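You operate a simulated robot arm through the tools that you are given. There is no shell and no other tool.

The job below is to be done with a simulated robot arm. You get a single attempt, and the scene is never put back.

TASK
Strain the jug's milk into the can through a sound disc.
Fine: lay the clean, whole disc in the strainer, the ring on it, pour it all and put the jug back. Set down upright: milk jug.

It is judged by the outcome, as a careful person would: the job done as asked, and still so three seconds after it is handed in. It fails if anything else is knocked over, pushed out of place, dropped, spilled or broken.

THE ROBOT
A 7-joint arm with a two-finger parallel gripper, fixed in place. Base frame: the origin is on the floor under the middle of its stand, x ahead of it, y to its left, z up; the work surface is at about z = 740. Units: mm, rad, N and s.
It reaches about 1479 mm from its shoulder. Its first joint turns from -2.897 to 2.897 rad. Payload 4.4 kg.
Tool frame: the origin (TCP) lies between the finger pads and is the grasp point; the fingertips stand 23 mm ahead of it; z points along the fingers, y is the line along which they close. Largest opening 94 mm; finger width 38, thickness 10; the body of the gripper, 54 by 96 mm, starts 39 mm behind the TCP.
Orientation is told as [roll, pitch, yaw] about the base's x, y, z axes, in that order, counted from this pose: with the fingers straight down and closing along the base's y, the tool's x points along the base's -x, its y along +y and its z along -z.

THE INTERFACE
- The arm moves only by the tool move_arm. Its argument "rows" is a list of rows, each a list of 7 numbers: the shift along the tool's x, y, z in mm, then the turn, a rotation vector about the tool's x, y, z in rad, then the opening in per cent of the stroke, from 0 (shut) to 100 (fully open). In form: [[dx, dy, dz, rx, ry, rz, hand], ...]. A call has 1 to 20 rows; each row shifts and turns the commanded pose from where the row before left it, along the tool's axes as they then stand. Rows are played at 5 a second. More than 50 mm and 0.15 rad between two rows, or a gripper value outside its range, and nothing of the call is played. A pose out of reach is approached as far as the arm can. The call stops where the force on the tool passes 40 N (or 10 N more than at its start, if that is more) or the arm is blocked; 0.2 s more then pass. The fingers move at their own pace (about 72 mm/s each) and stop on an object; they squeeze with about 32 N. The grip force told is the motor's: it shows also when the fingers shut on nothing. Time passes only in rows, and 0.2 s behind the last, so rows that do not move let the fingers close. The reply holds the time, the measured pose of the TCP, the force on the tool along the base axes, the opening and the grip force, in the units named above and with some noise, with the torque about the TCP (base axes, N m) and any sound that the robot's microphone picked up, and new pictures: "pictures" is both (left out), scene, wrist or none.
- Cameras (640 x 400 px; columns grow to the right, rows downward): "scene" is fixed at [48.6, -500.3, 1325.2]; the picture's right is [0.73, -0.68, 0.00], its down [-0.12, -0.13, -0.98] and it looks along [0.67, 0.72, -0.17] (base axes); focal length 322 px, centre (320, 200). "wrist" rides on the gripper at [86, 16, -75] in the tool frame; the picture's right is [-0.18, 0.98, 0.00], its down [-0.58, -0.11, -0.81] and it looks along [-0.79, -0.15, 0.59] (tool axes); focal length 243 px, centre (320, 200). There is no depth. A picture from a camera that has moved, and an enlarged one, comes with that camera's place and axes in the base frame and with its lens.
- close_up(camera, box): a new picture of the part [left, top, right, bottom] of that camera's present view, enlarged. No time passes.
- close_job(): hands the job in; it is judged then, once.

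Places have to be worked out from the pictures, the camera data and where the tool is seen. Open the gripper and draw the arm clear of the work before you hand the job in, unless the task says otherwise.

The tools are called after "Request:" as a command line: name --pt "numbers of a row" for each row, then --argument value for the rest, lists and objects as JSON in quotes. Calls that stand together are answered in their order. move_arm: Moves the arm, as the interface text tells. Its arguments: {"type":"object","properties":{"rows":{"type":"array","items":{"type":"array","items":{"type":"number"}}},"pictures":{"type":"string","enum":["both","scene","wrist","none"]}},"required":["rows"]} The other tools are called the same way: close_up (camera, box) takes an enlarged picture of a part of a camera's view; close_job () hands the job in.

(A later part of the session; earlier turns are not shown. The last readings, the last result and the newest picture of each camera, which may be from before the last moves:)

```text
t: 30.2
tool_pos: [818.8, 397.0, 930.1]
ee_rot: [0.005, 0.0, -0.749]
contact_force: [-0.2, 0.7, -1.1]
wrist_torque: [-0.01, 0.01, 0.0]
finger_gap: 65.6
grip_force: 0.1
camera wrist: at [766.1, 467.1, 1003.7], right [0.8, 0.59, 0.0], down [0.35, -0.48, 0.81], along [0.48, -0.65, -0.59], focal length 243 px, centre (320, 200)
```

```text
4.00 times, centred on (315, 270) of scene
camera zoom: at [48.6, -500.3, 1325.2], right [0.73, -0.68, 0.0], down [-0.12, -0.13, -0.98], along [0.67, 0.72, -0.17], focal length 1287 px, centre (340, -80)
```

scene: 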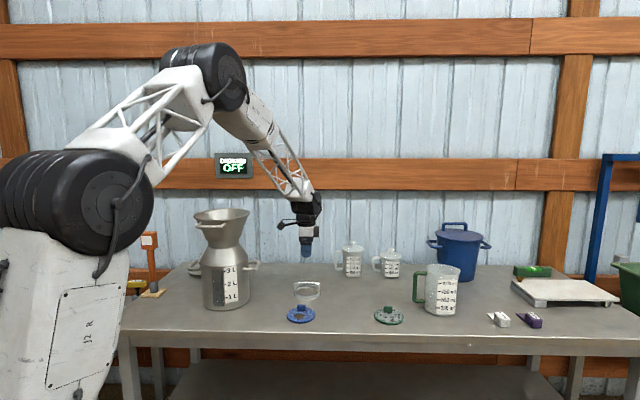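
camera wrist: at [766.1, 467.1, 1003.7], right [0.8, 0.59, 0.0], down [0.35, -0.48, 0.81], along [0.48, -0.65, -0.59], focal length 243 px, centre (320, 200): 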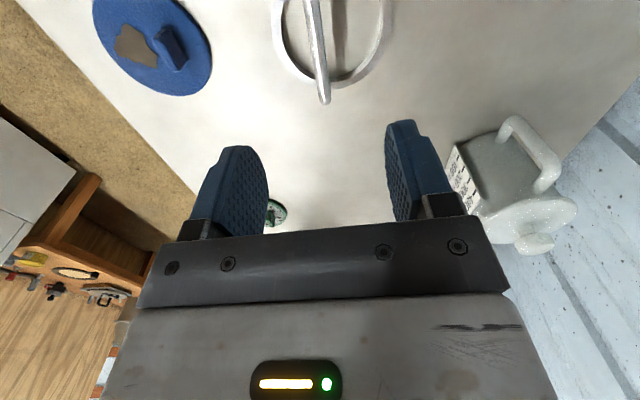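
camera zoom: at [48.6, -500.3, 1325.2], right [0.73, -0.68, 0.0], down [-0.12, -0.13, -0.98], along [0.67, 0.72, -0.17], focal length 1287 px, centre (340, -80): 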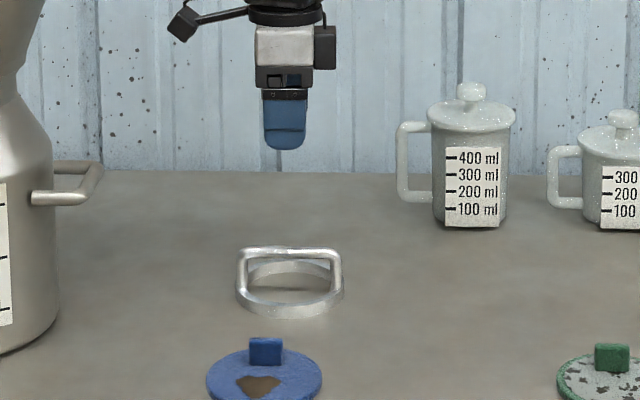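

The handle bar runs parallel to my finger plane, but the ring is partly out of view. I step back about 90 mm along the tool's +x to see the whole ring before grasping.

Request:
move_arm --pt "45 0 0 0 0 0 70" --pt "45 0 0 0 0 0 70" --pt "0 0 0 0 0 0 70" --pictures "wrist"

Request:
close_up --camera "wrist" --box '[240, 0, 420, 120]'

```text
t: 31.0
tool_pos: [751.5, 458.1, 933.0]
ee_rot: [0.005, 0.001, -0.748]
contact_force: [-0.2, 0.2, 0.3]
wrist_torque: [0.0, -0.02, 0.0]
finger_gap: 65.8
grip_force: 0.1
camera wrist: at [699.3, 528.2, 1006.8], right [0.8, 0.59, 0.0], down [0.35, -0.48, 0.81], along [0.48, -0.65, -0.59], focal length 243 px, centre (320, 200)
```

wrist: 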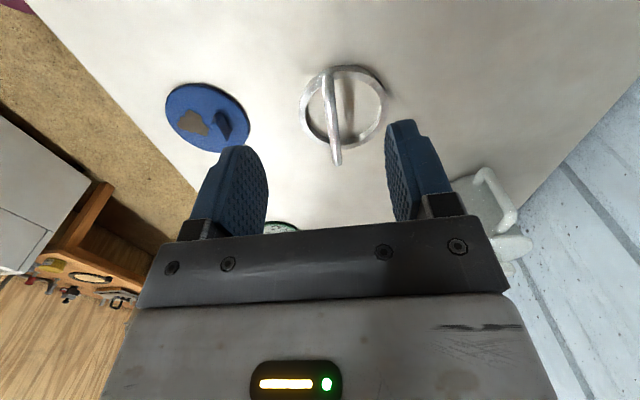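

```text
3.33 times, centred on (330, 60) of wrist
camera zoom: at [699.3, 528.2, 1006.8], right [0.8, 0.59, 0.0], down [0.35, -0.48, 0.81], along [0.48, -0.65, -0.59], focal length 809 px, centre (287, 667)
```

zoom: 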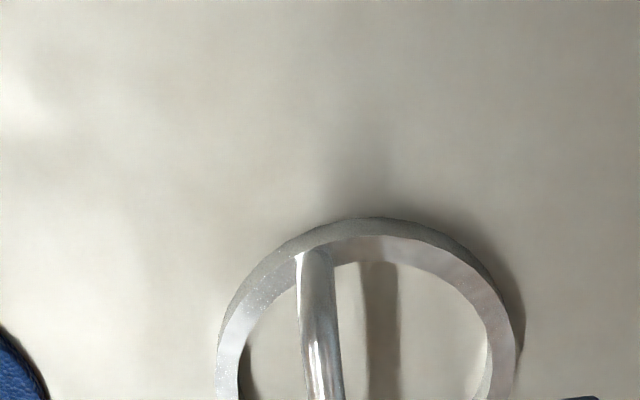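

Request:
close_up --camera "wrist" --box '[270, 50, 410, 180]'

```text
3.08 times, centred on (340, 115) of wrist
camera zoom: at [699.3, 528.2, 1006.8], right [0.8, 0.59, 0.0], down [0.35, -0.48, 0.81], along [0.48, -0.65, -0.59], focal length 746 px, centre (258, 462)
```

zoom: 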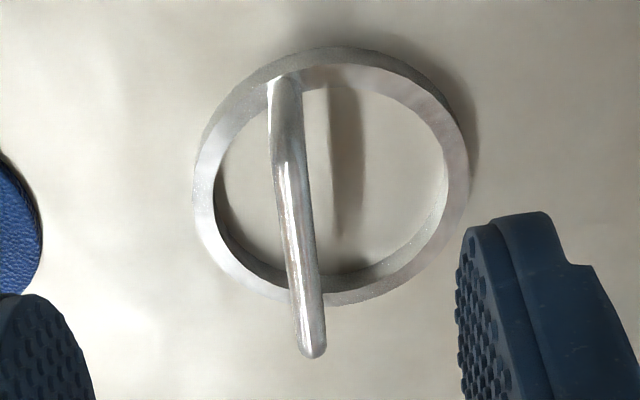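

The handle is a chord bar offset about 13 mm from the ring's centre (ring centre ≈ (829, 402), r ≈ 53; bar centre ≈ (820, 392), z ≈ 779). I move above the bar, narrow the fingers, and lower to z ≈ 825 to verify.

Request:
move_arm --pt "-47 -0.9 0 0 0 0.025 55" --pt "-47 -0.9 0 0 0 0 50" --pt "0 0 36 0 0 0 50" --pt "0 0 36 0 0 0 50" --pt "0 0 36 0 0 0 50" --pt "0 0 0 0 0 0 50"

Request:
close_up --camera "wrist" --box '[180, 0, 440, 180]'

Request:
close_up --camera "scene" --box '[265, 240, 355, 320]'

```text
t: 32.4
tool_pos: [821.7, 390.5, 825.8]
ee_rot: [0.004, -0.001, -0.775]
contact_force: [-0.1, 0.5, -0.4]
wrist_torque: [0.01, -0.01, 0.01]
finger_gap: 46.9
grip_force: 0.1
camera wrist: at [770.5, 463.1, 899.7], right [0.82, 0.57, 0.0], down [0.34, -0.49, 0.81], along [0.46, -0.66, -0.59], focal length 243 px, centre (320, 200)
```

scene: 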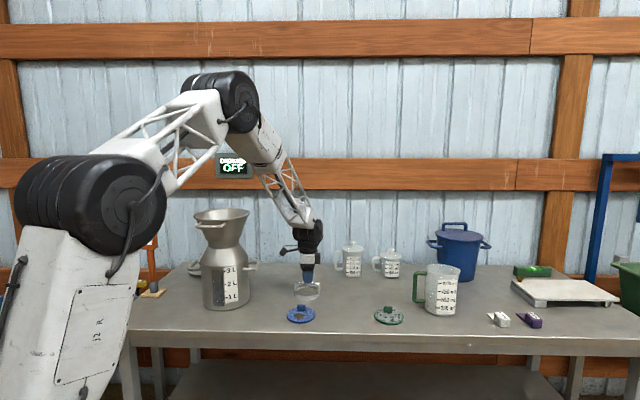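
wrist: 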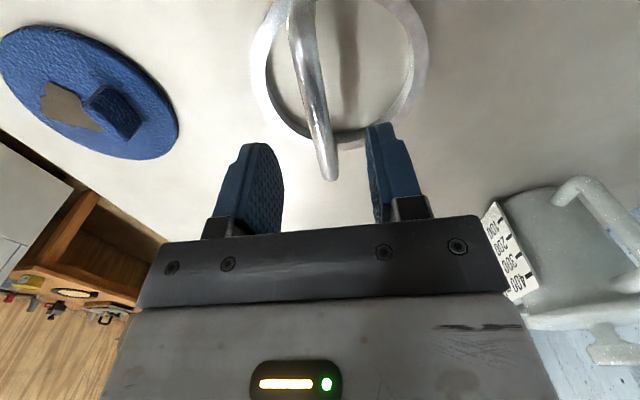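

```text
2.22 times, centred on (310, 90) of wrist
camera zoom: at [770.5, 463.1, 899.7], right [0.82, 0.57, 0.0], down [0.34, -0.49, 0.81], along [0.46, -0.66, -0.59], focal length 539 px, centre (342, 444)
```

zoom: 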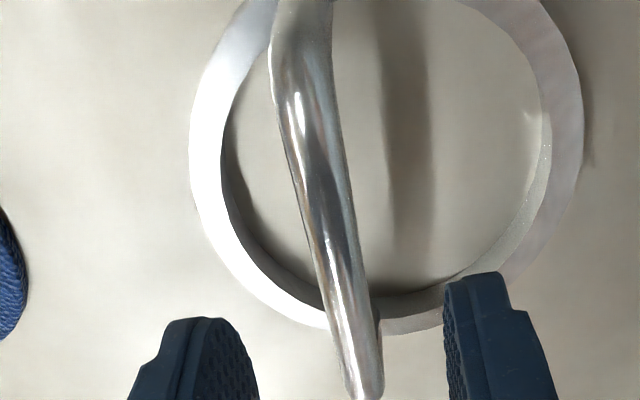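

```text
5.00 times, centred on (310, 280) of scene
camera zoom: at [48.6, -500.3, 1325.2], right [0.73, -0.68, 0.0], down [-0.12, -0.13, -0.98], along [0.67, 0.72, -0.17], focal length 1609 px, centre (370, -200)
```

zoom: 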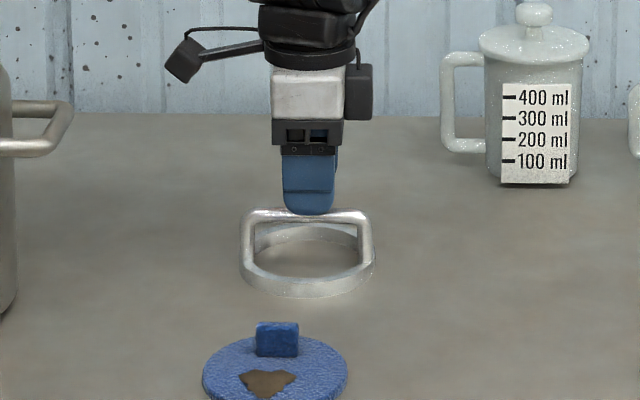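

Both views show the bar centred between the fingers and parallel to them; the ring centre lies about 13 mm toward tool +y. I lower to TCP z ≈ 788 and close on the bar.

Request:
move_arm --pt "1 -1 19 0 0 0 45" --pt "0 0 19 0 0 0 40" --pt "0 0 0 0 0 0 20" --pt "0 0 0 0 0 0 0" --pt "0 0 0 0 0 0 0" --pt "0 0 0 0 0 0 0"

```text
t: 33.8
tool_pos: [817.4, 390.8, 788.4]
ee_rot: [0.004, -0.001, -0.775]
contact_force: [-0.7, -0.3, 2.5]
wrist_torque: [-0.13, -0.16, -0.02]
finger_gap: 11.2
grip_force: 32.1
camera wrist: at [767.0, 462.4, 862.7], right [0.82, 0.57, 0.0], down [0.34, -0.49, 0.81], along [0.46, -0.66, -0.59], focal length 243 px, centre (320, 200)
```

scene: 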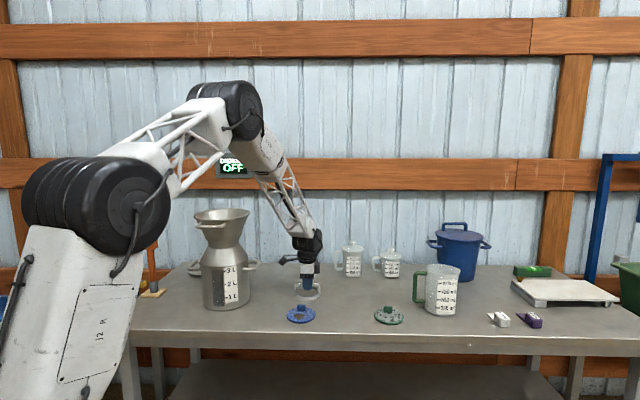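
wrist: 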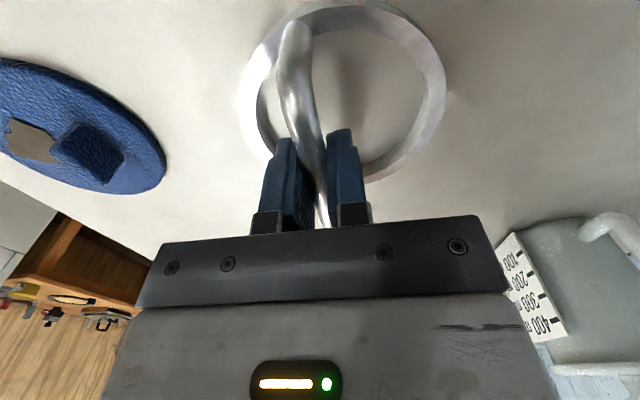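

The ring's handle is gripped (11 mm). I lift straight up and check that it hangs level.

Request:
move_arm --pt "0 0 -10 0 0 0 0" --pt "0 0 -25 0 0 0 0" --pt "0 0 -45 0 0 0 0" --pt "0 0 -45 0 0 0 0" --pt "0 0 -45 0 0 0 0" --pt "0 0 -45 0 0 0 0" --pt "0 0 -45 0 0 0 0" --pt "0 0 -45 0 0 0 0" --pt "0 0 -45 0 0 0 0" --pt "0 0 -45 0 0 0 0" --pt "0 0 -30 0 0 0 0" --pt "0 0 0 0 0 0 0"

Request:
close_up --camera "wrist" --box '[180, 0, 460, 220]'

Request:
close_up --camera "scene" --box '[250, 110, 370, 210]'

```text
t: 36.4
tool_pos: [815.4, 389.3, 1214.7]
ee_rot: [0.005, 0.0, -0.775]
contact_force: [1.0, -0.1, -1.1]
wrist_torque: [-0.01, 0.01, 0.01]
finger_gap: 11.1
grip_force: 32.0
camera wrist: at [764.5, 462.6, 1287.9], right [0.82, 0.57, 0.0], down [0.34, -0.49, 0.81], along [0.46, -0.66, -0.59], focal length 243 px, centre (320, 200)
```

scene: 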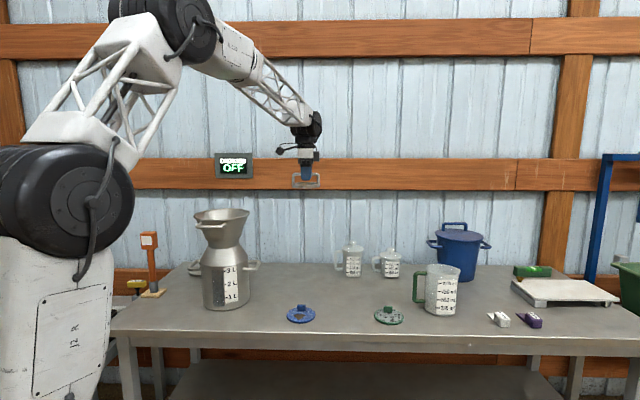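
wrist: 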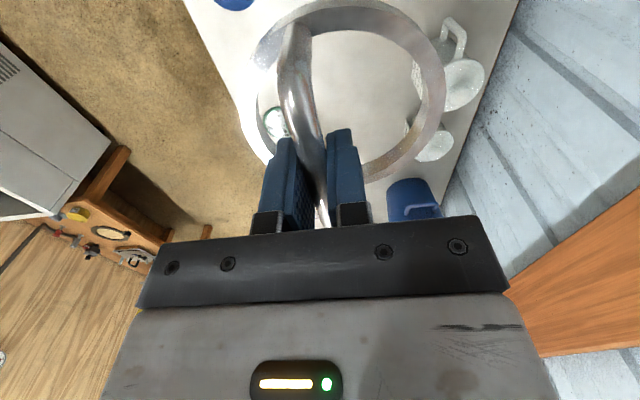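

```text
1.82 times, centred on (320, 110) of wrist
camera zoom: at [764.5, 462.6, 1287.9], right [0.82, 0.57, 0.0], down [0.34, -0.49, 0.81], along [0.46, -0.66, -0.59], focal length 441 px, centre (320, 364)
```

zoom: 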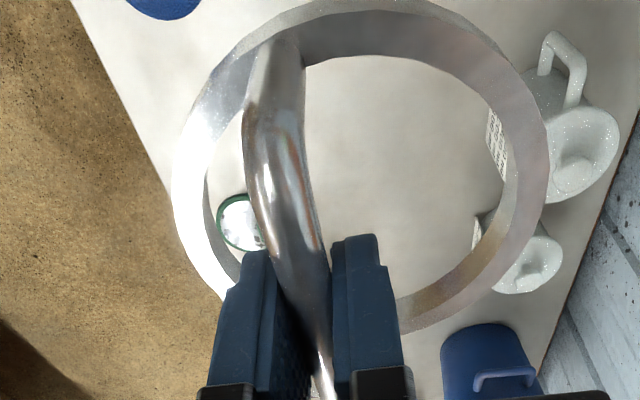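

```text
4.00 times, centred on (310, 160) of scene
camera zoom: at [48.6, -500.3, 1325.2], right [0.73, -0.68, 0.0], down [-0.12, -0.13, -0.98], along [0.67, 0.72, -0.17], focal length 1287 px, centre (360, 360)
```

zoom: 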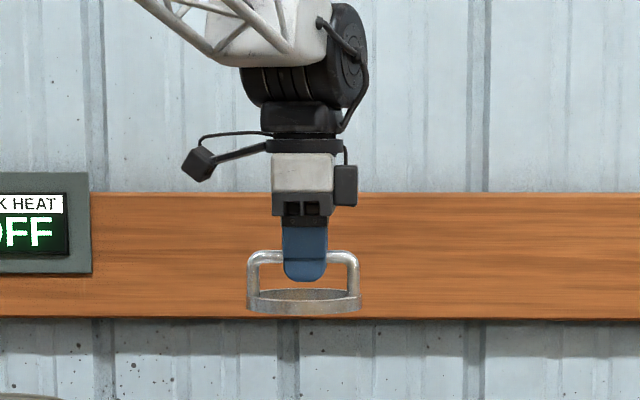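

The ring hangs level, its centre about 2 mm in x and 12 mm in y of the tool from the TCP. I carry it over the strainer and look before lowering.

Request:
move_arm --pt "18 -3.7 0 0 0 0 0" --pt "40 -8.2 0 0 0 0 0" --pt "40 -8.2 0 0 0 0 0" --pt "40 -8.2 0 0 0 0 0" --pt "40 -8.2 0 0 0 0 0" --pt "40 -8.2 0 0 0 0 0" --pt "40 -8.2 0 0 0 0 0" --pt "40.7 -8.3 0 0 0 0 0" --pt "0 0 20 0 0 0 0" --pt "0 0 25 0 0 0 0" --pt "0 0 0 0 0 0 0"

Request:
close_up --camera "wrist" --box '[180, 0, 460, 220]'

Request:
close_up --camera "scene" --box '[170, 130, 290, 260]'

```text
t: 38.8
tool_pos: [558.8, 554.6, 1167.8]
ee_rot: [0.004, 0.001, -0.774]
contact_force: [1.3, -0.1, -1.5]
wrist_torque: [-0.05, 0.03, -0.01]
finger_gap: 10.9
grip_force: 32.0
camera wrist: at [509.2, 626.6, 1241.7], right [0.82, 0.57, 0.0], down [0.34, -0.49, 0.81], along [0.46, -0.66, -0.59], focal length 243 px, centre (320, 200)
```

scene: 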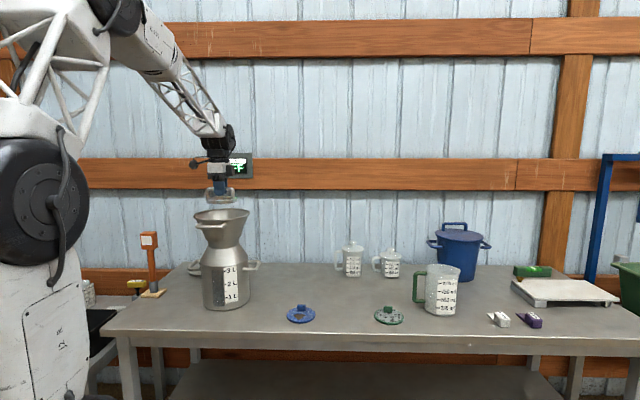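
wrist: 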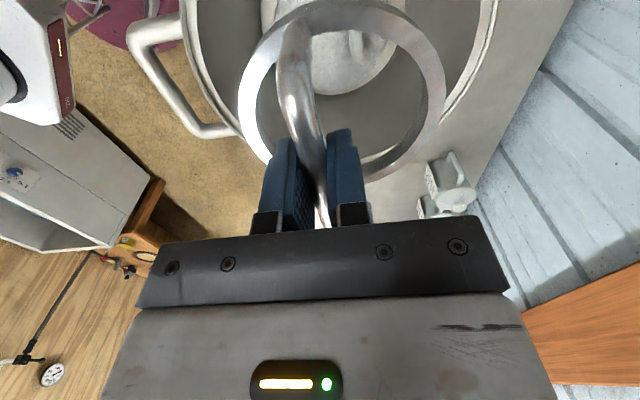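

```text
1.82 times, centred on (320, 110) of wrist
camera zoom: at [509.2, 626.6, 1241.7], right [0.82, 0.57, 0.0], down [0.34, -0.49, 0.81], along [0.46, -0.66, -0.59], focal length 441 px, centre (320, 364)
```

zoom: 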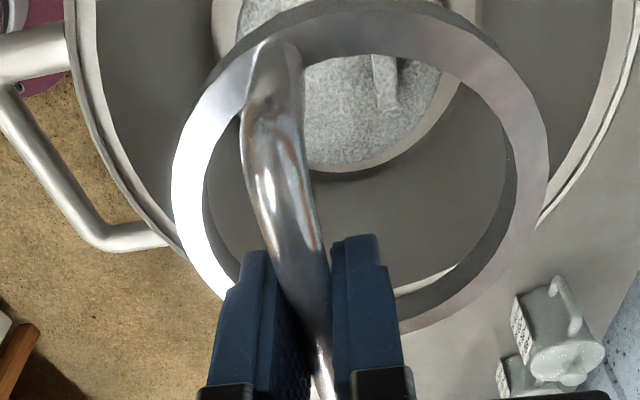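

```text
3.08 times, centred on (230, 195) of scene
camera zoom: at [48.6, -500.3, 1325.2], right [0.73, -0.68, 0.0], down [-0.12, -0.13, -0.98], along [0.67, 0.72, -0.17], focal length 990 px, centre (597, 215)
```

zoom: 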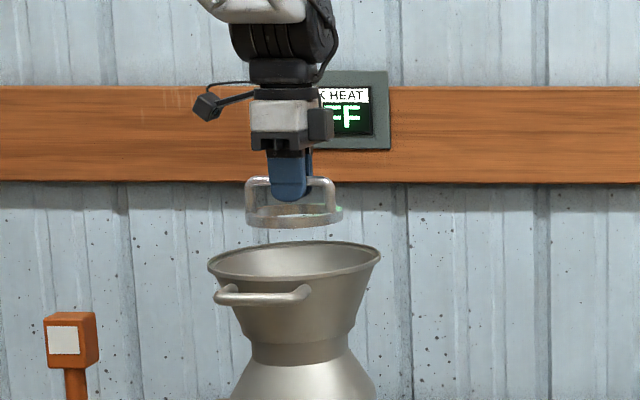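

The ring lines up with the strainer in the scene view. I lower it into the funnel to about 35 mm above the disc and check concentricity.

Request:
move_arm --pt "0 0 25 0 0 0 0" --pt "0 0 30 0 0 0 0" --pt "0 0 25 0 0 0 0" --pt "0 0 0 0 0 0 0"

Request:
close_up --camera "wrist" --box '[180, 0, 460, 220]'

```text
t: 39.8
tool_pos: [560.9, 554.0, 1087.4]
ee_rot: [0.004, -0.001, -0.773]
contact_force: [0.6, 0.7, -1.9]
wrist_torque: [-0.01, 0.0, -0.01]
finger_gap: 10.9
grip_force: 32.2
camera wrist: at [509.8, 626.8, 1161.0], right [0.82, 0.57, 0.0], down [0.34, -0.49, 0.81], along [0.46, -0.66, -0.59], focal length 243 px, centre (320, 200)
```

scene: 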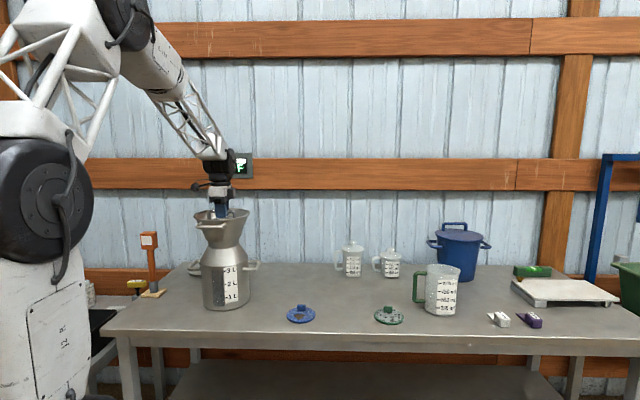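
wrist: 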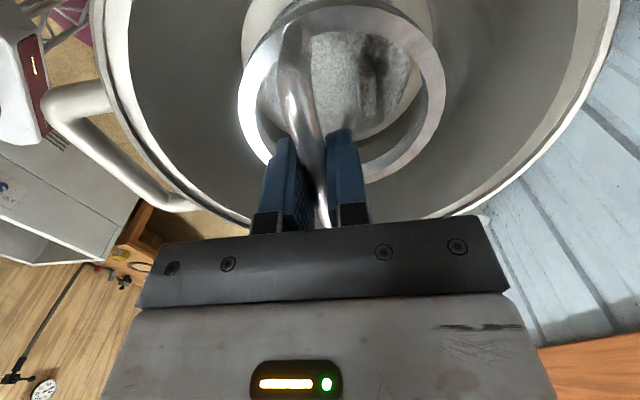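

```text
1.82 times, centred on (320, 110) of wrist
camera zoom: at [509.8, 626.8, 1161.0], right [0.82, 0.57, 0.0], down [0.34, -0.49, 0.81], along [0.46, -0.66, -0.59], focal length 441 px, centre (320, 364)
```

zoom: 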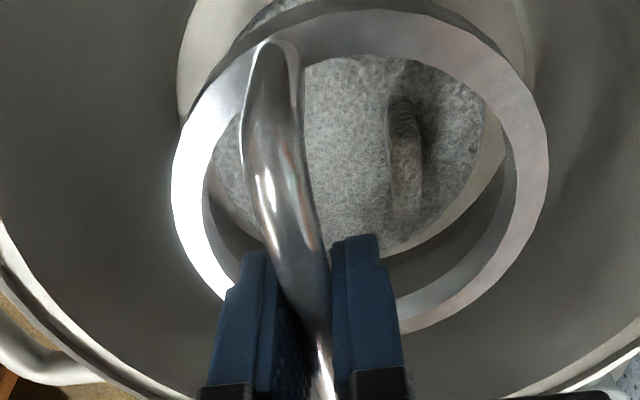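

The seat centre comes out at tool (2.7, 11.9) and the ring centre at (2, 12), so they are concentric. I lower to a few millimetres above the disc.

Request:
move_arm --pt "0.5 0 12 0 0 0 0" --pt "0 0 12 0 0 0 0" --pt "0 0 4 0 0 0 0" --pt "0 0 0 0 0 0 0" --pictures "wrist"

Request:
close_up --camera "wrist" --box '[180, 0, 460, 220]'

```text
t: 40.8
tool_pos: [560.8, 556.0, 1060.8]
ee_rot: [0.002, 0.0, -0.776]
contact_force: [-0.7, 0.3, -0.6]
wrist_torque: [-0.02, -0.01, 0.03]
finger_gap: 11.0
grip_force: 31.5
camera wrist: at [509.4, 627.5, 1133.9], right [0.82, 0.57, 0.0], down [0.34, -0.49, 0.81], along [0.46, -0.66, -0.59], focal length 243 px, centre (320, 200)
```

wrist: 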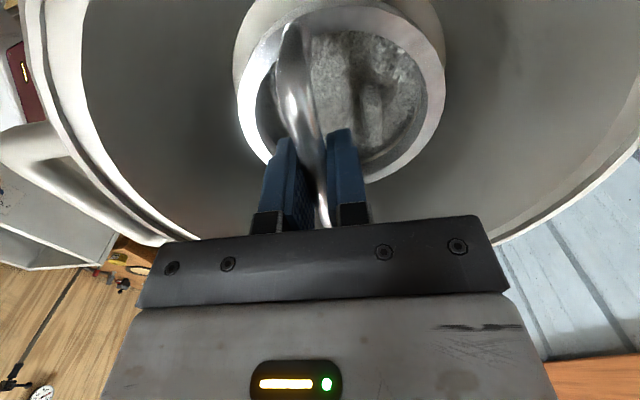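

```text
1.82 times, centred on (320, 110) of wrist
camera zoom: at [509.4, 627.5, 1133.9], right [0.82, 0.57, 0.0], down [0.34, -0.49, 0.81], along [0.46, -0.66, -0.59], focal length 441 px, centre (320, 364)
```

zoom: 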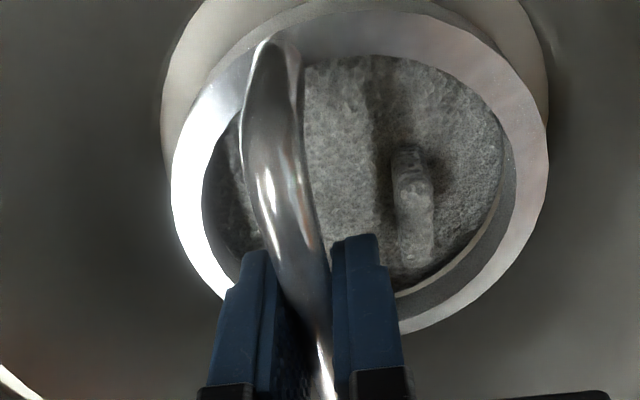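

Still free (no contact force), with about 8 mm to go. I step down 5 mm.

Request:
move_arm --pt "0 0 3 0 0 0 0" --pt "0 0 2 0 0 0 0" --pt "0 0 0 0 0 0 0" --pictures "none"

```text
t: 41.6
tool_pos: [559.0, 555.2, 1055.3]
ee_rot: [0.001, 0.0, -0.772]
contact_force: [-0.9, 0.0, -1.3]
wrist_torque: [-0.03, 0.01, -0.01]
finger_gap: 10.9
grip_force: 31.8
```

No contact yet; I step down another 2 mm.

Request:
move_arm --pt "0 0 2 0 0 0 0" --pt "0 0 0 0 0 0 0" --pictures "none"

```text
t: 42.2
tool_pos: [560.1, 556.0, 1053.6]
ee_rot: [0.002, 0.001, -0.775]
contact_force: [-0.7, -0.6, -2.1]
wrist_torque: [-0.02, 0.02, 0.03]
finger_gap: 11.1
grip_force: 32.0
```

Still free; another 1.5 mm.

Request:
move_arm --pt "0 0 1.5 0 0 0 0" --pt "0 0 0 0 0 0 0" --pictures "none"

```text
t: 42.8
tool_pos: [559.9, 555.5, 1052.7]
ee_rot: [0.003, 0.0, -0.775]
contact_force: [-1.2, -0.1, 1.7]
wrist_torque: [0.05, -0.05, 0.04]
finger_gap: 11.0
grip_force: 32.0
```

The force is starting to rise (light touch), so one more small step.

Request:
move_arm --pt "0 0 0.8 0 0 0 0" --pt "0 0 0 0 0 0 0" --pictures "wrist"

Request:
close_up --camera "wrist" --box '[180, 0, 460, 220]'

```text
t: 43.4
tool_pos: [561.1, 555.3, 1051.4]
ee_rot: [0.003, -0.002, -0.773]
contact_force: [-2.1, 0.1, 8.3]
wrist_torque: [0.02, 0.04, 0.01]
finger_gap: 10.9
grip_force: 31.8
camera wrist: at [509.8, 627.5, 1125.6], right [0.82, 0.57, 0.0], down [0.34, -0.49, 0.81], along [0.46, -0.66, -0.59], focal length 243 px, centre (320, 200)
```

wrist: 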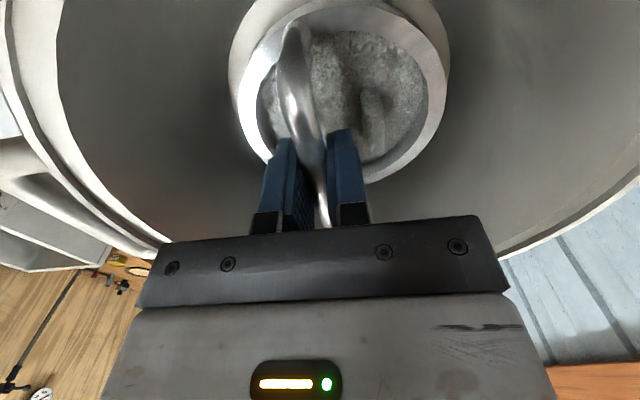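

```text
1.82 times, centred on (320, 110) of wrist
camera zoom: at [509.8, 627.5, 1125.6], right [0.82, 0.57, 0.0], down [0.34, -0.49, 0.81], along [0.46, -0.66, -0.59], focal length 441 px, centre (320, 364)
```

zoom: 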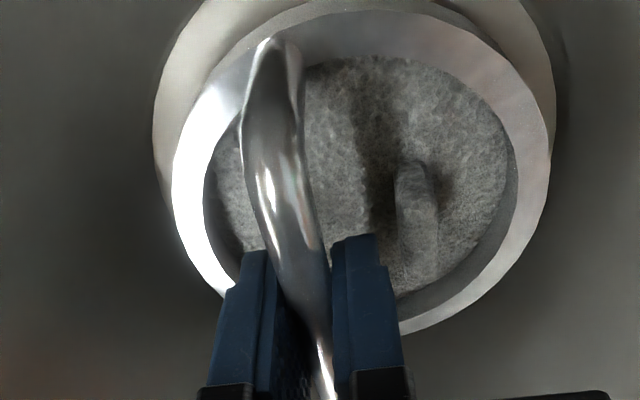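

The ring is resting on the disc (8 N) and is concentric with it. I open just enough to free the bar, keeping clear of the tab.

Request:
move_arm --pt "0 0 0 0 0 0 18" --pt "0 0 0 0 0 0 25" --pt "0 0 0 0 0 0 25" --pictures "wrist"

Request:
close_up --camera "wrist" --box '[180, 0, 460, 220]'

```text
t: 44.2
tool_pos: [560.0, 555.5, 1050.9]
ee_rot: [0.003, -0.001, -0.773]
contact_force: [-0.2, 0.4, 0.3]
wrist_torque: [-0.01, 0.04, -0.01]
finger_gap: 23.6
grip_force: 0.1
camera wrist: at [509.8, 627.5, 1124.9], right [0.82, 0.57, 0.0], down [0.34, -0.49, 0.81], along [0.46, -0.66, -0.59], focal length 243 px, centre (320, 200)
```

wrist: 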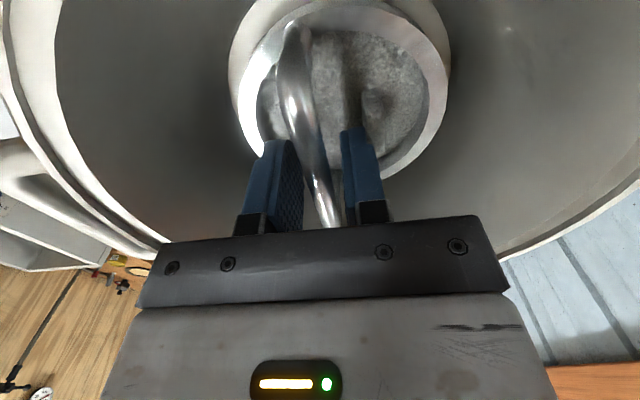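

```text
1.82 times, centred on (320, 110) of wrist
camera zoom: at [509.8, 627.5, 1124.9], right [0.82, 0.57, 0.0], down [0.34, -0.49, 0.81], along [0.46, -0.66, -0.59], focal length 441 px, centre (320, 364)
```

zoom: 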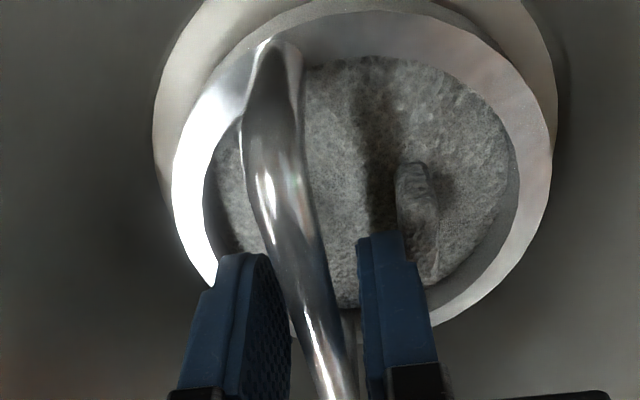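

The ring stayed put and is free of the fingers. I raise straight up and check that nothing is dragged along.

Request:
move_arm --pt "0 0 -5 0 0 0 25" --pt "0 0 -12 0 0 0 25" --pt "0 0 -30 0 0 0 25" --pt "0 0 -40 0 0 0 25" --pt "0 0 -45 0 0 0 25" --pt "0 0 -45 0 0 0 25" --pt "0 0 0 0 0 0 25"

Request:
close_up --camera "wrist" --box '[180, 0, 460, 180]'

```text
t: 45.8
tool_pos: [558.4, 556.9, 1229.2]
ee_rot: [0.004, -0.001, -0.775]
contact_force: [-0.5, -0.1, -0.1]
wrist_torque: [-0.01, -0.01, 0.01]
finger_gap: 23.5
grip_force: 0.0
camera wrist: at [507.6, 628.3, 1302.8], right [0.82, 0.57, 0.0], down [0.34, -0.49, 0.81], along [0.46, -0.66, -0.59], focal length 243 px, centre (320, 200)
```

scene: 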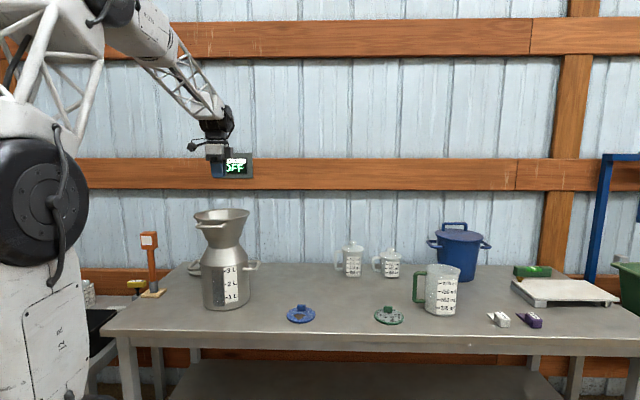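
wrist: 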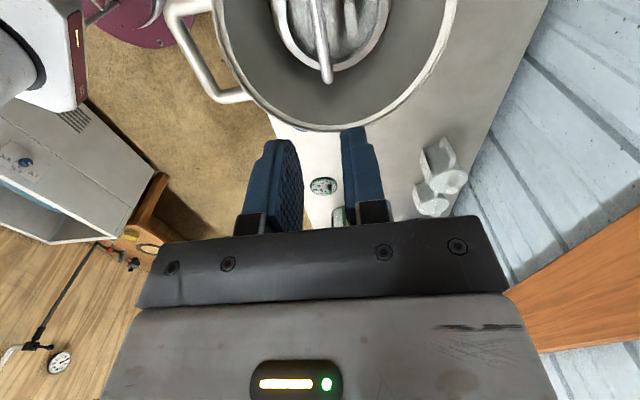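

```text
2.22 times, centred on (320, 90) of wrist
camera zoom: at [507.6, 628.3, 1302.8], right [0.82, 0.57, 0.0], down [0.34, -0.49, 0.81], along [0.46, -0.66, -0.59], focal length 539 px, centre (320, 444)
```

zoom: 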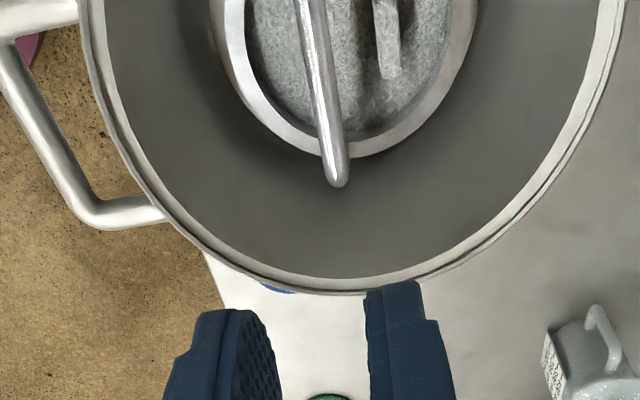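

Disc and ring are in place and undisturbed. Next I move near the jug to inspect its handle and milk level from the handle side.

Request:
move_arm --pt "-43.8 0 0 0 0 0 60" --pt "-43.8 0 0 0 0 0 60" --pt "-43.8 0 0 0 0 0 60" --pt "-43.8 0 0 0 0 0 60" --pt "-43.8 0 0 0 0 0 60" --pt "-43.8 0 0 0 0 0 60" --pt "-43.8 0 0 0 0 0 60" --pt "-43.8 0 0 0 0 0 60" --pt "-43.8 0 0 0 0 0 60" --pt "-43.8 0 0 0 0 0 60" --pt "-43.8 0 20 0 0 0 60" --pt "-43.8 0 40 0 0 0 60" --pt "-43.8 0 40 0 0 0 60" --pt "0 0 45 0 0 0 60" --pt "0 0 45 0 0 0 60" --pt "0 0 10 0 0 0 60" --pt "0 0 0 0 0 0 60"

Request:
close_up --camera "wrist" --box '[220, 60, 420, 220]'

Request:
close_up --camera "scene" --box '[380, 230, 500, 330]'

```text
refused: row 12 steps farther than a row can; nothing moved
```

```text
2.50 times, centred on (320, 140) of wrist
camera zoom: at [507.6, 628.3, 1302.8], right [0.82, 0.57, 0.0], down [0.34, -0.49, 0.81], along [0.46, -0.66, -0.59], focal length 606 px, centre (320, 350)
```

zoom: 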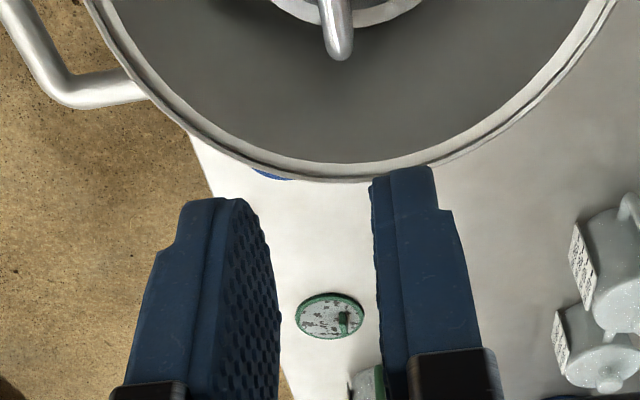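

```text
4.00 times, centred on (440, 280) of scene
camera zoom: at [48.6, -500.3, 1325.2], right [0.73, -0.68, 0.0], down [-0.12, -0.13, -0.98], along [0.67, 0.72, -0.17], focal length 1287 px, centre (-160, -120)
```

zoom: 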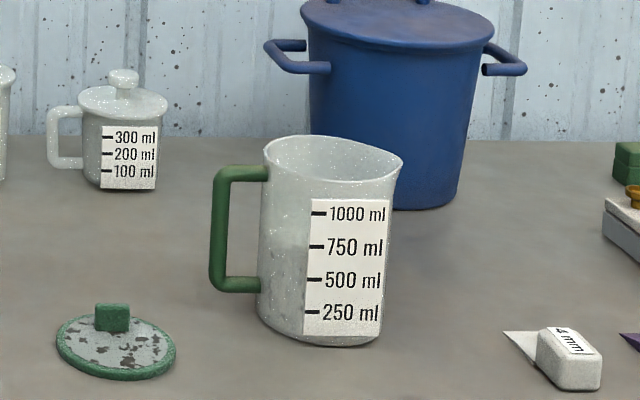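

One row exceeded the step limit, so nothing moved. I resend with the lateral and downward parts separated.

Request:
move_arm --pt "-43.8 0 0 0 0 0 60" --pt "-43.8 0 0 0 0 0 60" --pt "-43.8 0 0 0 0 0 60" --pt "-43.8 0 0 0 0 0 60" --pt "-43.8 0 0 0 0 0 60" --pt "-43.8 0 0 0 0 0 60" --pt "-43.8 0 0 0 0 0 60" --pt "-43.8 0 0 0 0 0 60" --pt "-43.8 0 0 0 0 0 60" --pt "-43.8 0 0 0 0 0 60" --pt "-43.8 0 0 0 0 0 60" --pt "-43.8 0 0 0 0 0 60" --pt "-43.8 0 0 0 0 0 60" --pt "0 0 45 0 0 0 60" --pt "0 0 45 0 0 0 60" --pt "0 0 45 0 0 0 60" --pt "0 0 45 0 0 0 60" --pt "0 0 20 0 0 0 60" --pt "0 0 0 0 0 0 60"

Request:
close_up --camera "wrist" --box '[220, 60, 420, 220]'

```text
t: 49.8
tool_pos: [966.2, 158.2, 1028.5]
ee_rot: [0.004, -0.002, -0.773]
contact_force: [0.5, 0.4, 0.7]
wrist_torque: [0.01, 0.02, 0.0]
finger_gap: 56.3
grip_force: 0.1
camera wrist: at [915.5, 230.2, 1102.0], right [0.82, 0.57, 0.0], down [0.34, -0.49, 0.81], along [0.46, -0.66, -0.59], focal length 243 px, centre (320, 200)
```

scene: 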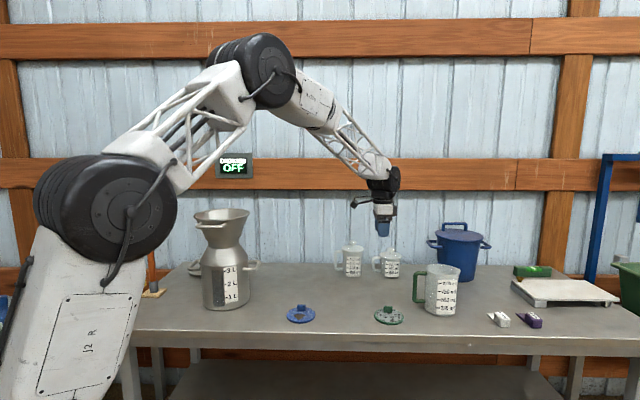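
wrist: 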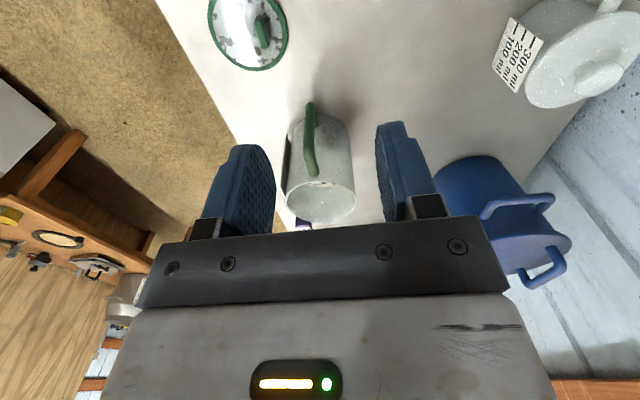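

```text
2.50 times, centred on (320, 140) of wrist
camera zoom: at [915.5, 230.2, 1102.0], right [0.82, 0.57, 0.0], down [0.34, -0.49, 0.81], along [0.46, -0.66, -0.59], focal length 606 px, centre (320, 350)
```

zoom: 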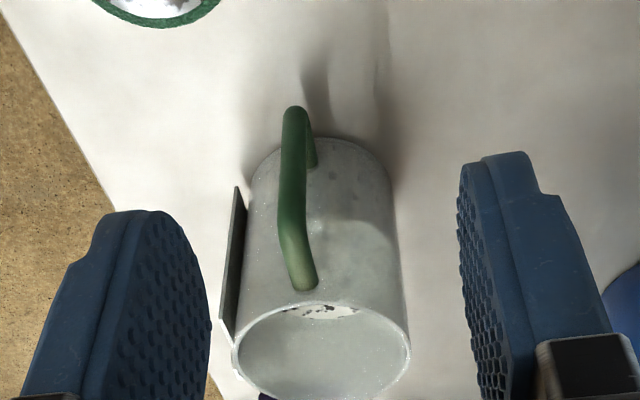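

The jug's vertical handle bar is at about (1020, 49), z 776–874, about 15 mm thick; the jug axis is near (1087, −11), its rim is at z ≈ 886, and it holds roughly 500 ml. I turn the wrist half a turn here in free space so the camera will sit above the hand for a level, horizontal grasp of the bar.

Request:
move_arm --pt "0 0 -5 0 0 -0.15 60" --pt "0 0 -5 0 0 -0.15 60" --pt "0 0 -5 0 0 -0.15 60" --pt "0 0 -5 0 0 -0.15 60" --pt "0 0 0 0 0 -0.15 60" --pt "0 0 0 0 0 -0.15 60" --pt "0 0 0 0 0 -0.15 60" --pt "0 0 0 0 0 -0.15 60" --pt "0 0 0 0 0 -0.15 60" --pt "0 0 0 0 0 -0.15 60" --pt "0 0 0 0 0 -0.15 60" --pictures "scene"

```text
t: 52.2
tool_pos: [966.8, 157.6, 1047.5]
ee_rot: [0.001, -0.002, 0.876]
contact_force: [0.7, 0.4, 0.4]
wrist_torque: [0.0, -0.02, -0.02]
finger_gap: 56.0
grip_force: 0.1
```

scene: 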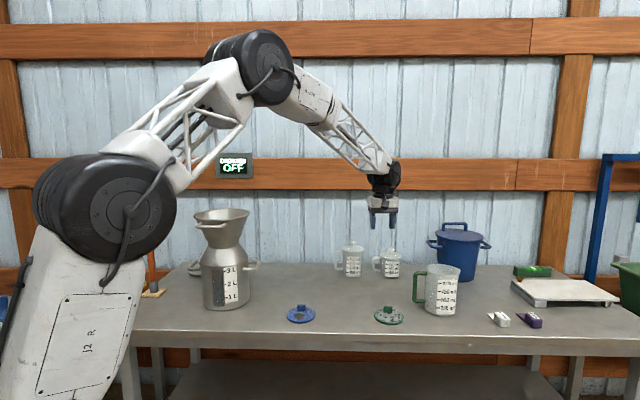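

The wrist follows well (yaw 0.876). I continue to yaw ≈ 2.41.

Request:
move_arm --pt "0 0 0 0 0 -0.14 60" --pt "0 0 0 0 0 -0.14 60" --pt "0 0 0 0 0 -0.14 60" --pt "0 0 0 0 0 -0.14 60" --pt "0 0 0 0 0 -0.14 60" --pt "0 0 0 0 0 -0.14 60" --pt "0 0 0 0 0 -0.14 60" --pt "0 0 0 0 0 -0.14 60" --pt "0 0 0 0 0 -0.14 60" --pt "0 0 0 0 0 -0.14 60" --pt "0 0 0 0 0 -0.136 60" --pt "0 0 0 0 0 0 60" --pictures "scene"

```text
t: 54.8
tool_pos: [967.0, 156.9, 1047.5]
ee_rot: [-0.004, 0.0, 2.413]
contact_force: [0.3, -1.0, 0.0]
wrist_torque: [0.01, -0.05, 0.0]
finger_gap: 56.4
grip_force: 0.0
```

scene: 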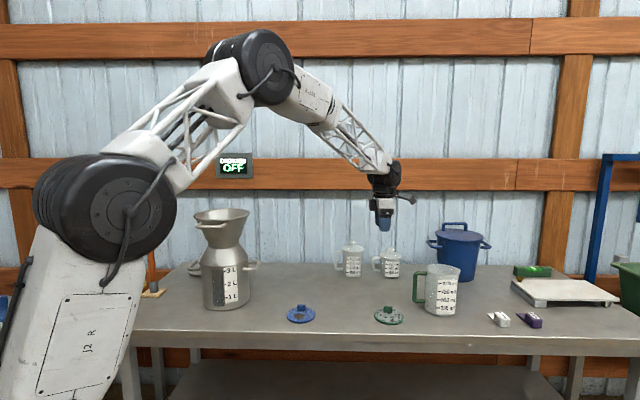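

Yaw reached. Now I pitch the fingers up toward the jug to about 14° below horizontal, staying in place in free air.

Request:
move_arm --pt "0 0 0 0 0.13 0 60" --pt "0 0 0 0 0.13 0 60" --pt "0 0 0 0 0.13 0 60" --pt "0 0 0 0 0.13 0 60" --pt "0 0 0 0 0.13 0 60" --pt "0 0 0 0 0.13 0 60" --pt "0 0 0 0 0.13 0 60" --pt "0 0 0 0 0.13 0 60" --pt "0 0 0 0 0.14 0 60" --pt "0 0 0 0 0.14 0 60" --pt "0 0 0 0 0 0 60"

```text
t: 57.2
tool_pos: [967.4, 157.2, 1047.4]
ee_rot: [-0.014, 1.321, 2.397]
contact_force: [0.1, 0.1, 0.5]
wrist_torque: [-0.03, 0.03, 0.0]
finger_gap: 56.4
grip_force: 0.1
camera wrist: at [917.7, 179.2, 1149.1], right [-0.69, -0.7, -0.18], down [-0.62, 0.7, -0.36], along [0.38, -0.14, -0.91], focal length 243 px, centre (320, 200)
```

scene: 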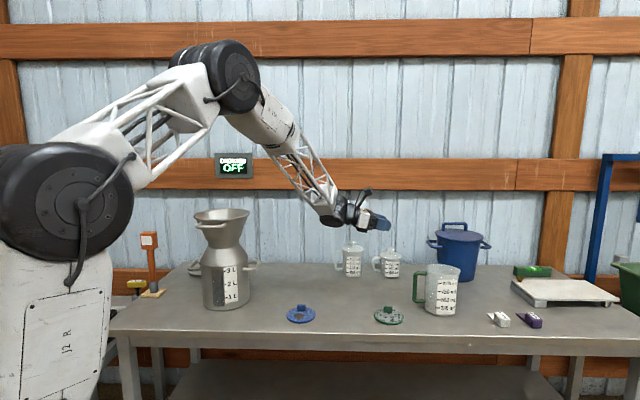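
wrist: 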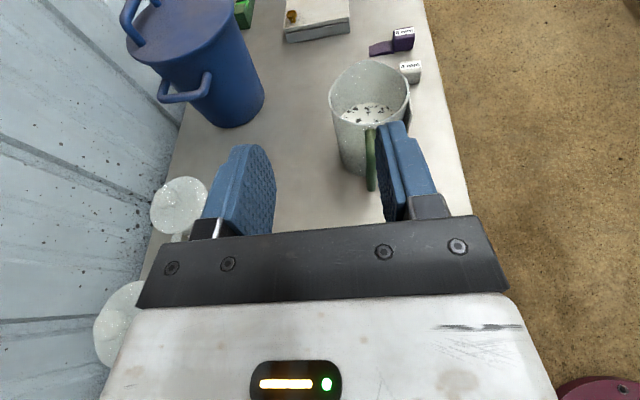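

The hand is level and aimed at the jug; the picture shows the milk with specks in it. I lower to a standoff about 110 mm short of the handle bar.

Request:
move_arm --pt "-37 9.3 10.4 0 0 0 60" --pt "-37 9.3 10.4 0 0 0 60" --pt "-37 9.3 10.4 0 0 0 60" --pt "-37 9.3 10.4 0 0 0 60" --pt "-36.8 9.1 10.4 0 0 0 60" --pt "0 0 0 0 0 0 60"

Request:
close_up --camera "scene" --box '[330, 210, 490, 330]'

Request:
close_up --camera "wrist" --box '[210, 0, 430, 200]'

```text
t: 58.6
tool_pos: [939.8, 120.1, 854.5]
ee_rot: [-0.016, 1.321, 2.398]
contact_force: [-0.3, 0.3, -0.1]
wrist_torque: [-0.01, -0.01, 0.02]
finger_gap: 56.3
grip_force: 0.1
camera wrist: at [891.1, 141.9, 956.5], right [-0.69, -0.7, -0.18], down [-0.62, 0.7, -0.36], along [0.38, -0.14, -0.91], focal length 243 px, centre (320, 200)
```

scene: 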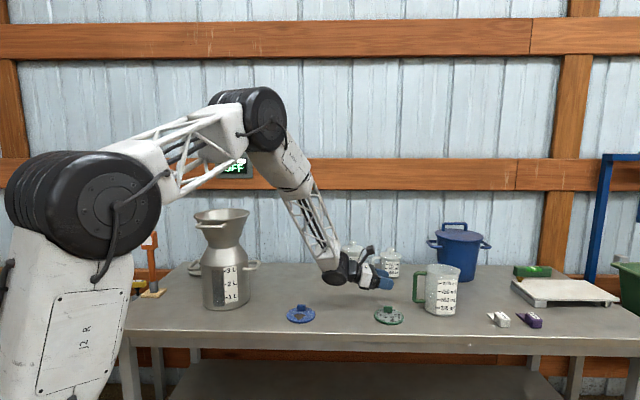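
wrist: 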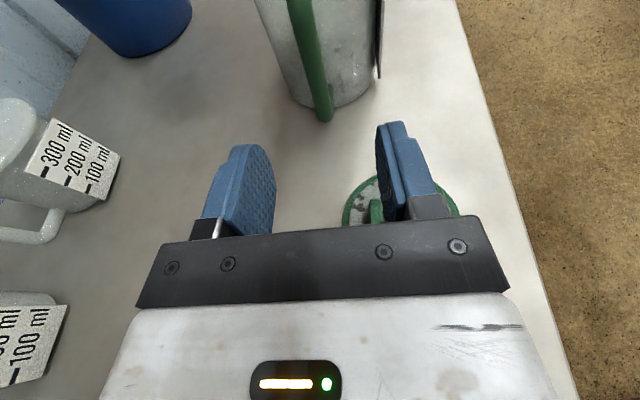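

```text
3.33 times, centred on (410, 270) of scene
camera zoom: at [48.6, -500.3, 1325.2], right [0.73, -0.68, 0.0], down [-0.12, -0.13, -0.98], along [0.67, 0.72, -0.17], focal length 1072 px, centre (20, -33)
```

zoom: 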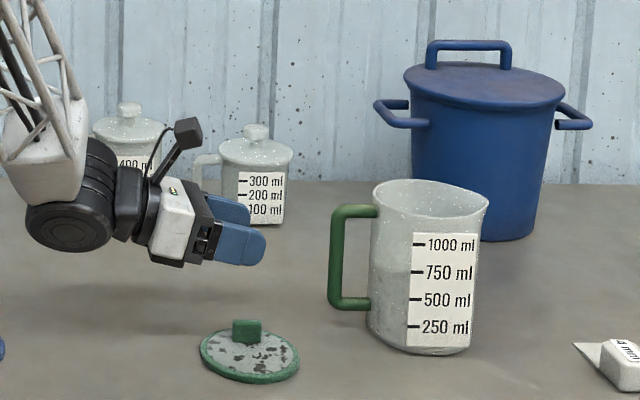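

```text
2.00 times, centred on (320, 100) of wrist
camera zoom: at [891.1, 141.9, 956.5], right [-0.69, -0.7, -0.18], down [-0.62, 0.7, -0.36], along [0.38, -0.14, -0.91], focal length 485 px, centre (320, 400)
```

zoom: 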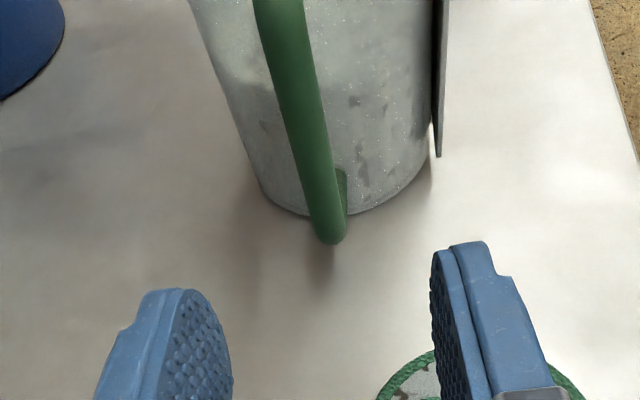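

The bar is about 5 mm toward tool −y and about 113 mm ahead. I correct sideways, advance 85 mm, and check again before the last stretch.

Request:
move_arm --pt "0 -5.2 25 0 0 0 60" --pt "0 0 30 0 0 0 60" --pt "0 0 30 0 0 0 60" --pt "0 0 0 0 0 0 60"

Request:
close_up --camera "scene" --box '[360, 230, 480, 330]'

Request:
close_up --camera "wrist" --box '[210, 0, 430, 200]'

```text
t: 59.6
tool_pos: [1004.4, 69.2, 834.4]
ee_rot: [-0.014, 1.318, 2.4]
contact_force: [0.2, -0.4, 0.2]
wrist_torque: [-0.01, 0.0, 0.03]
finger_gap: 56.2
grip_force: 0.1
camera wrist: at [955.7, 90.9, 936.5], right [-0.69, -0.7, -0.18], down [-0.62, 0.7, -0.36], along [0.38, -0.14, -0.91], focal length 243 px, centre (320, 200)
```

scene: 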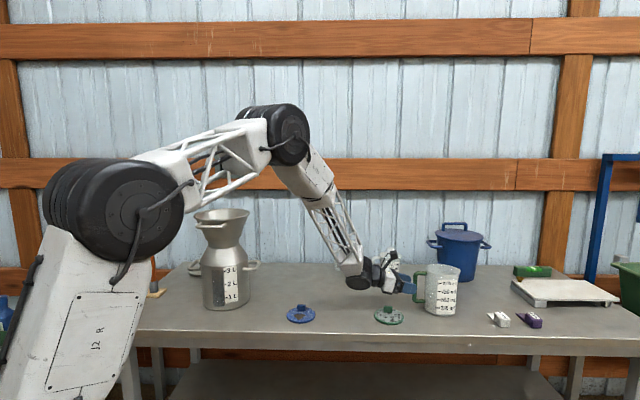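
wrist: 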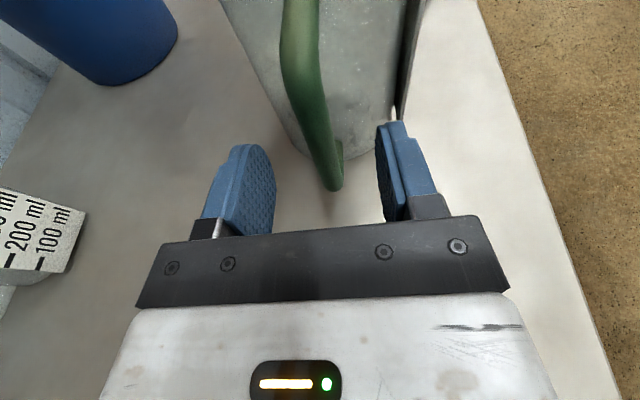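

```text
4.00 times, centred on (420, 280) of scene
camera zoom: at [48.6, -500.3, 1325.2], right [0.73, -0.68, 0.0], down [-0.12, -0.13, -0.98], along [0.67, 0.72, -0.17], focal length 1287 px, centre (-80, -120)
```

zoom: 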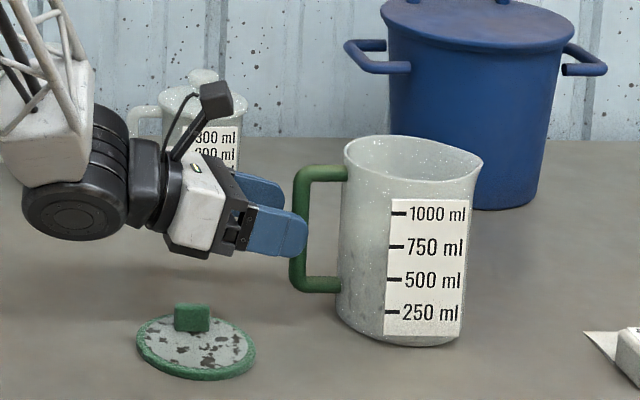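

```text
2.00 times, centred on (320, 100) of wrist
camera zoom: at [955.7, 90.9, 936.5], right [-0.69, -0.7, -0.18], down [-0.62, 0.7, -0.36], along [0.38, -0.14, -0.91], focal length 485 px, centre (320, 400)
```

zoom: 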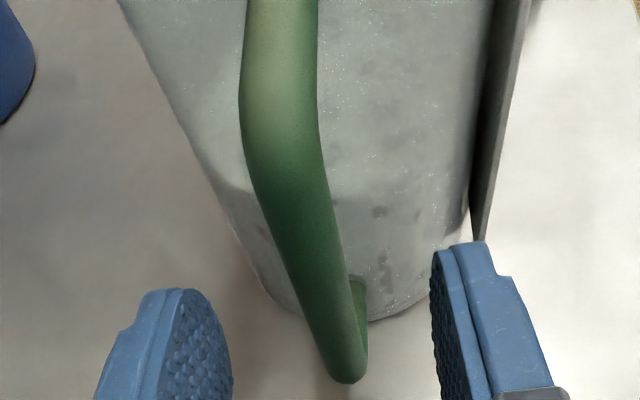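

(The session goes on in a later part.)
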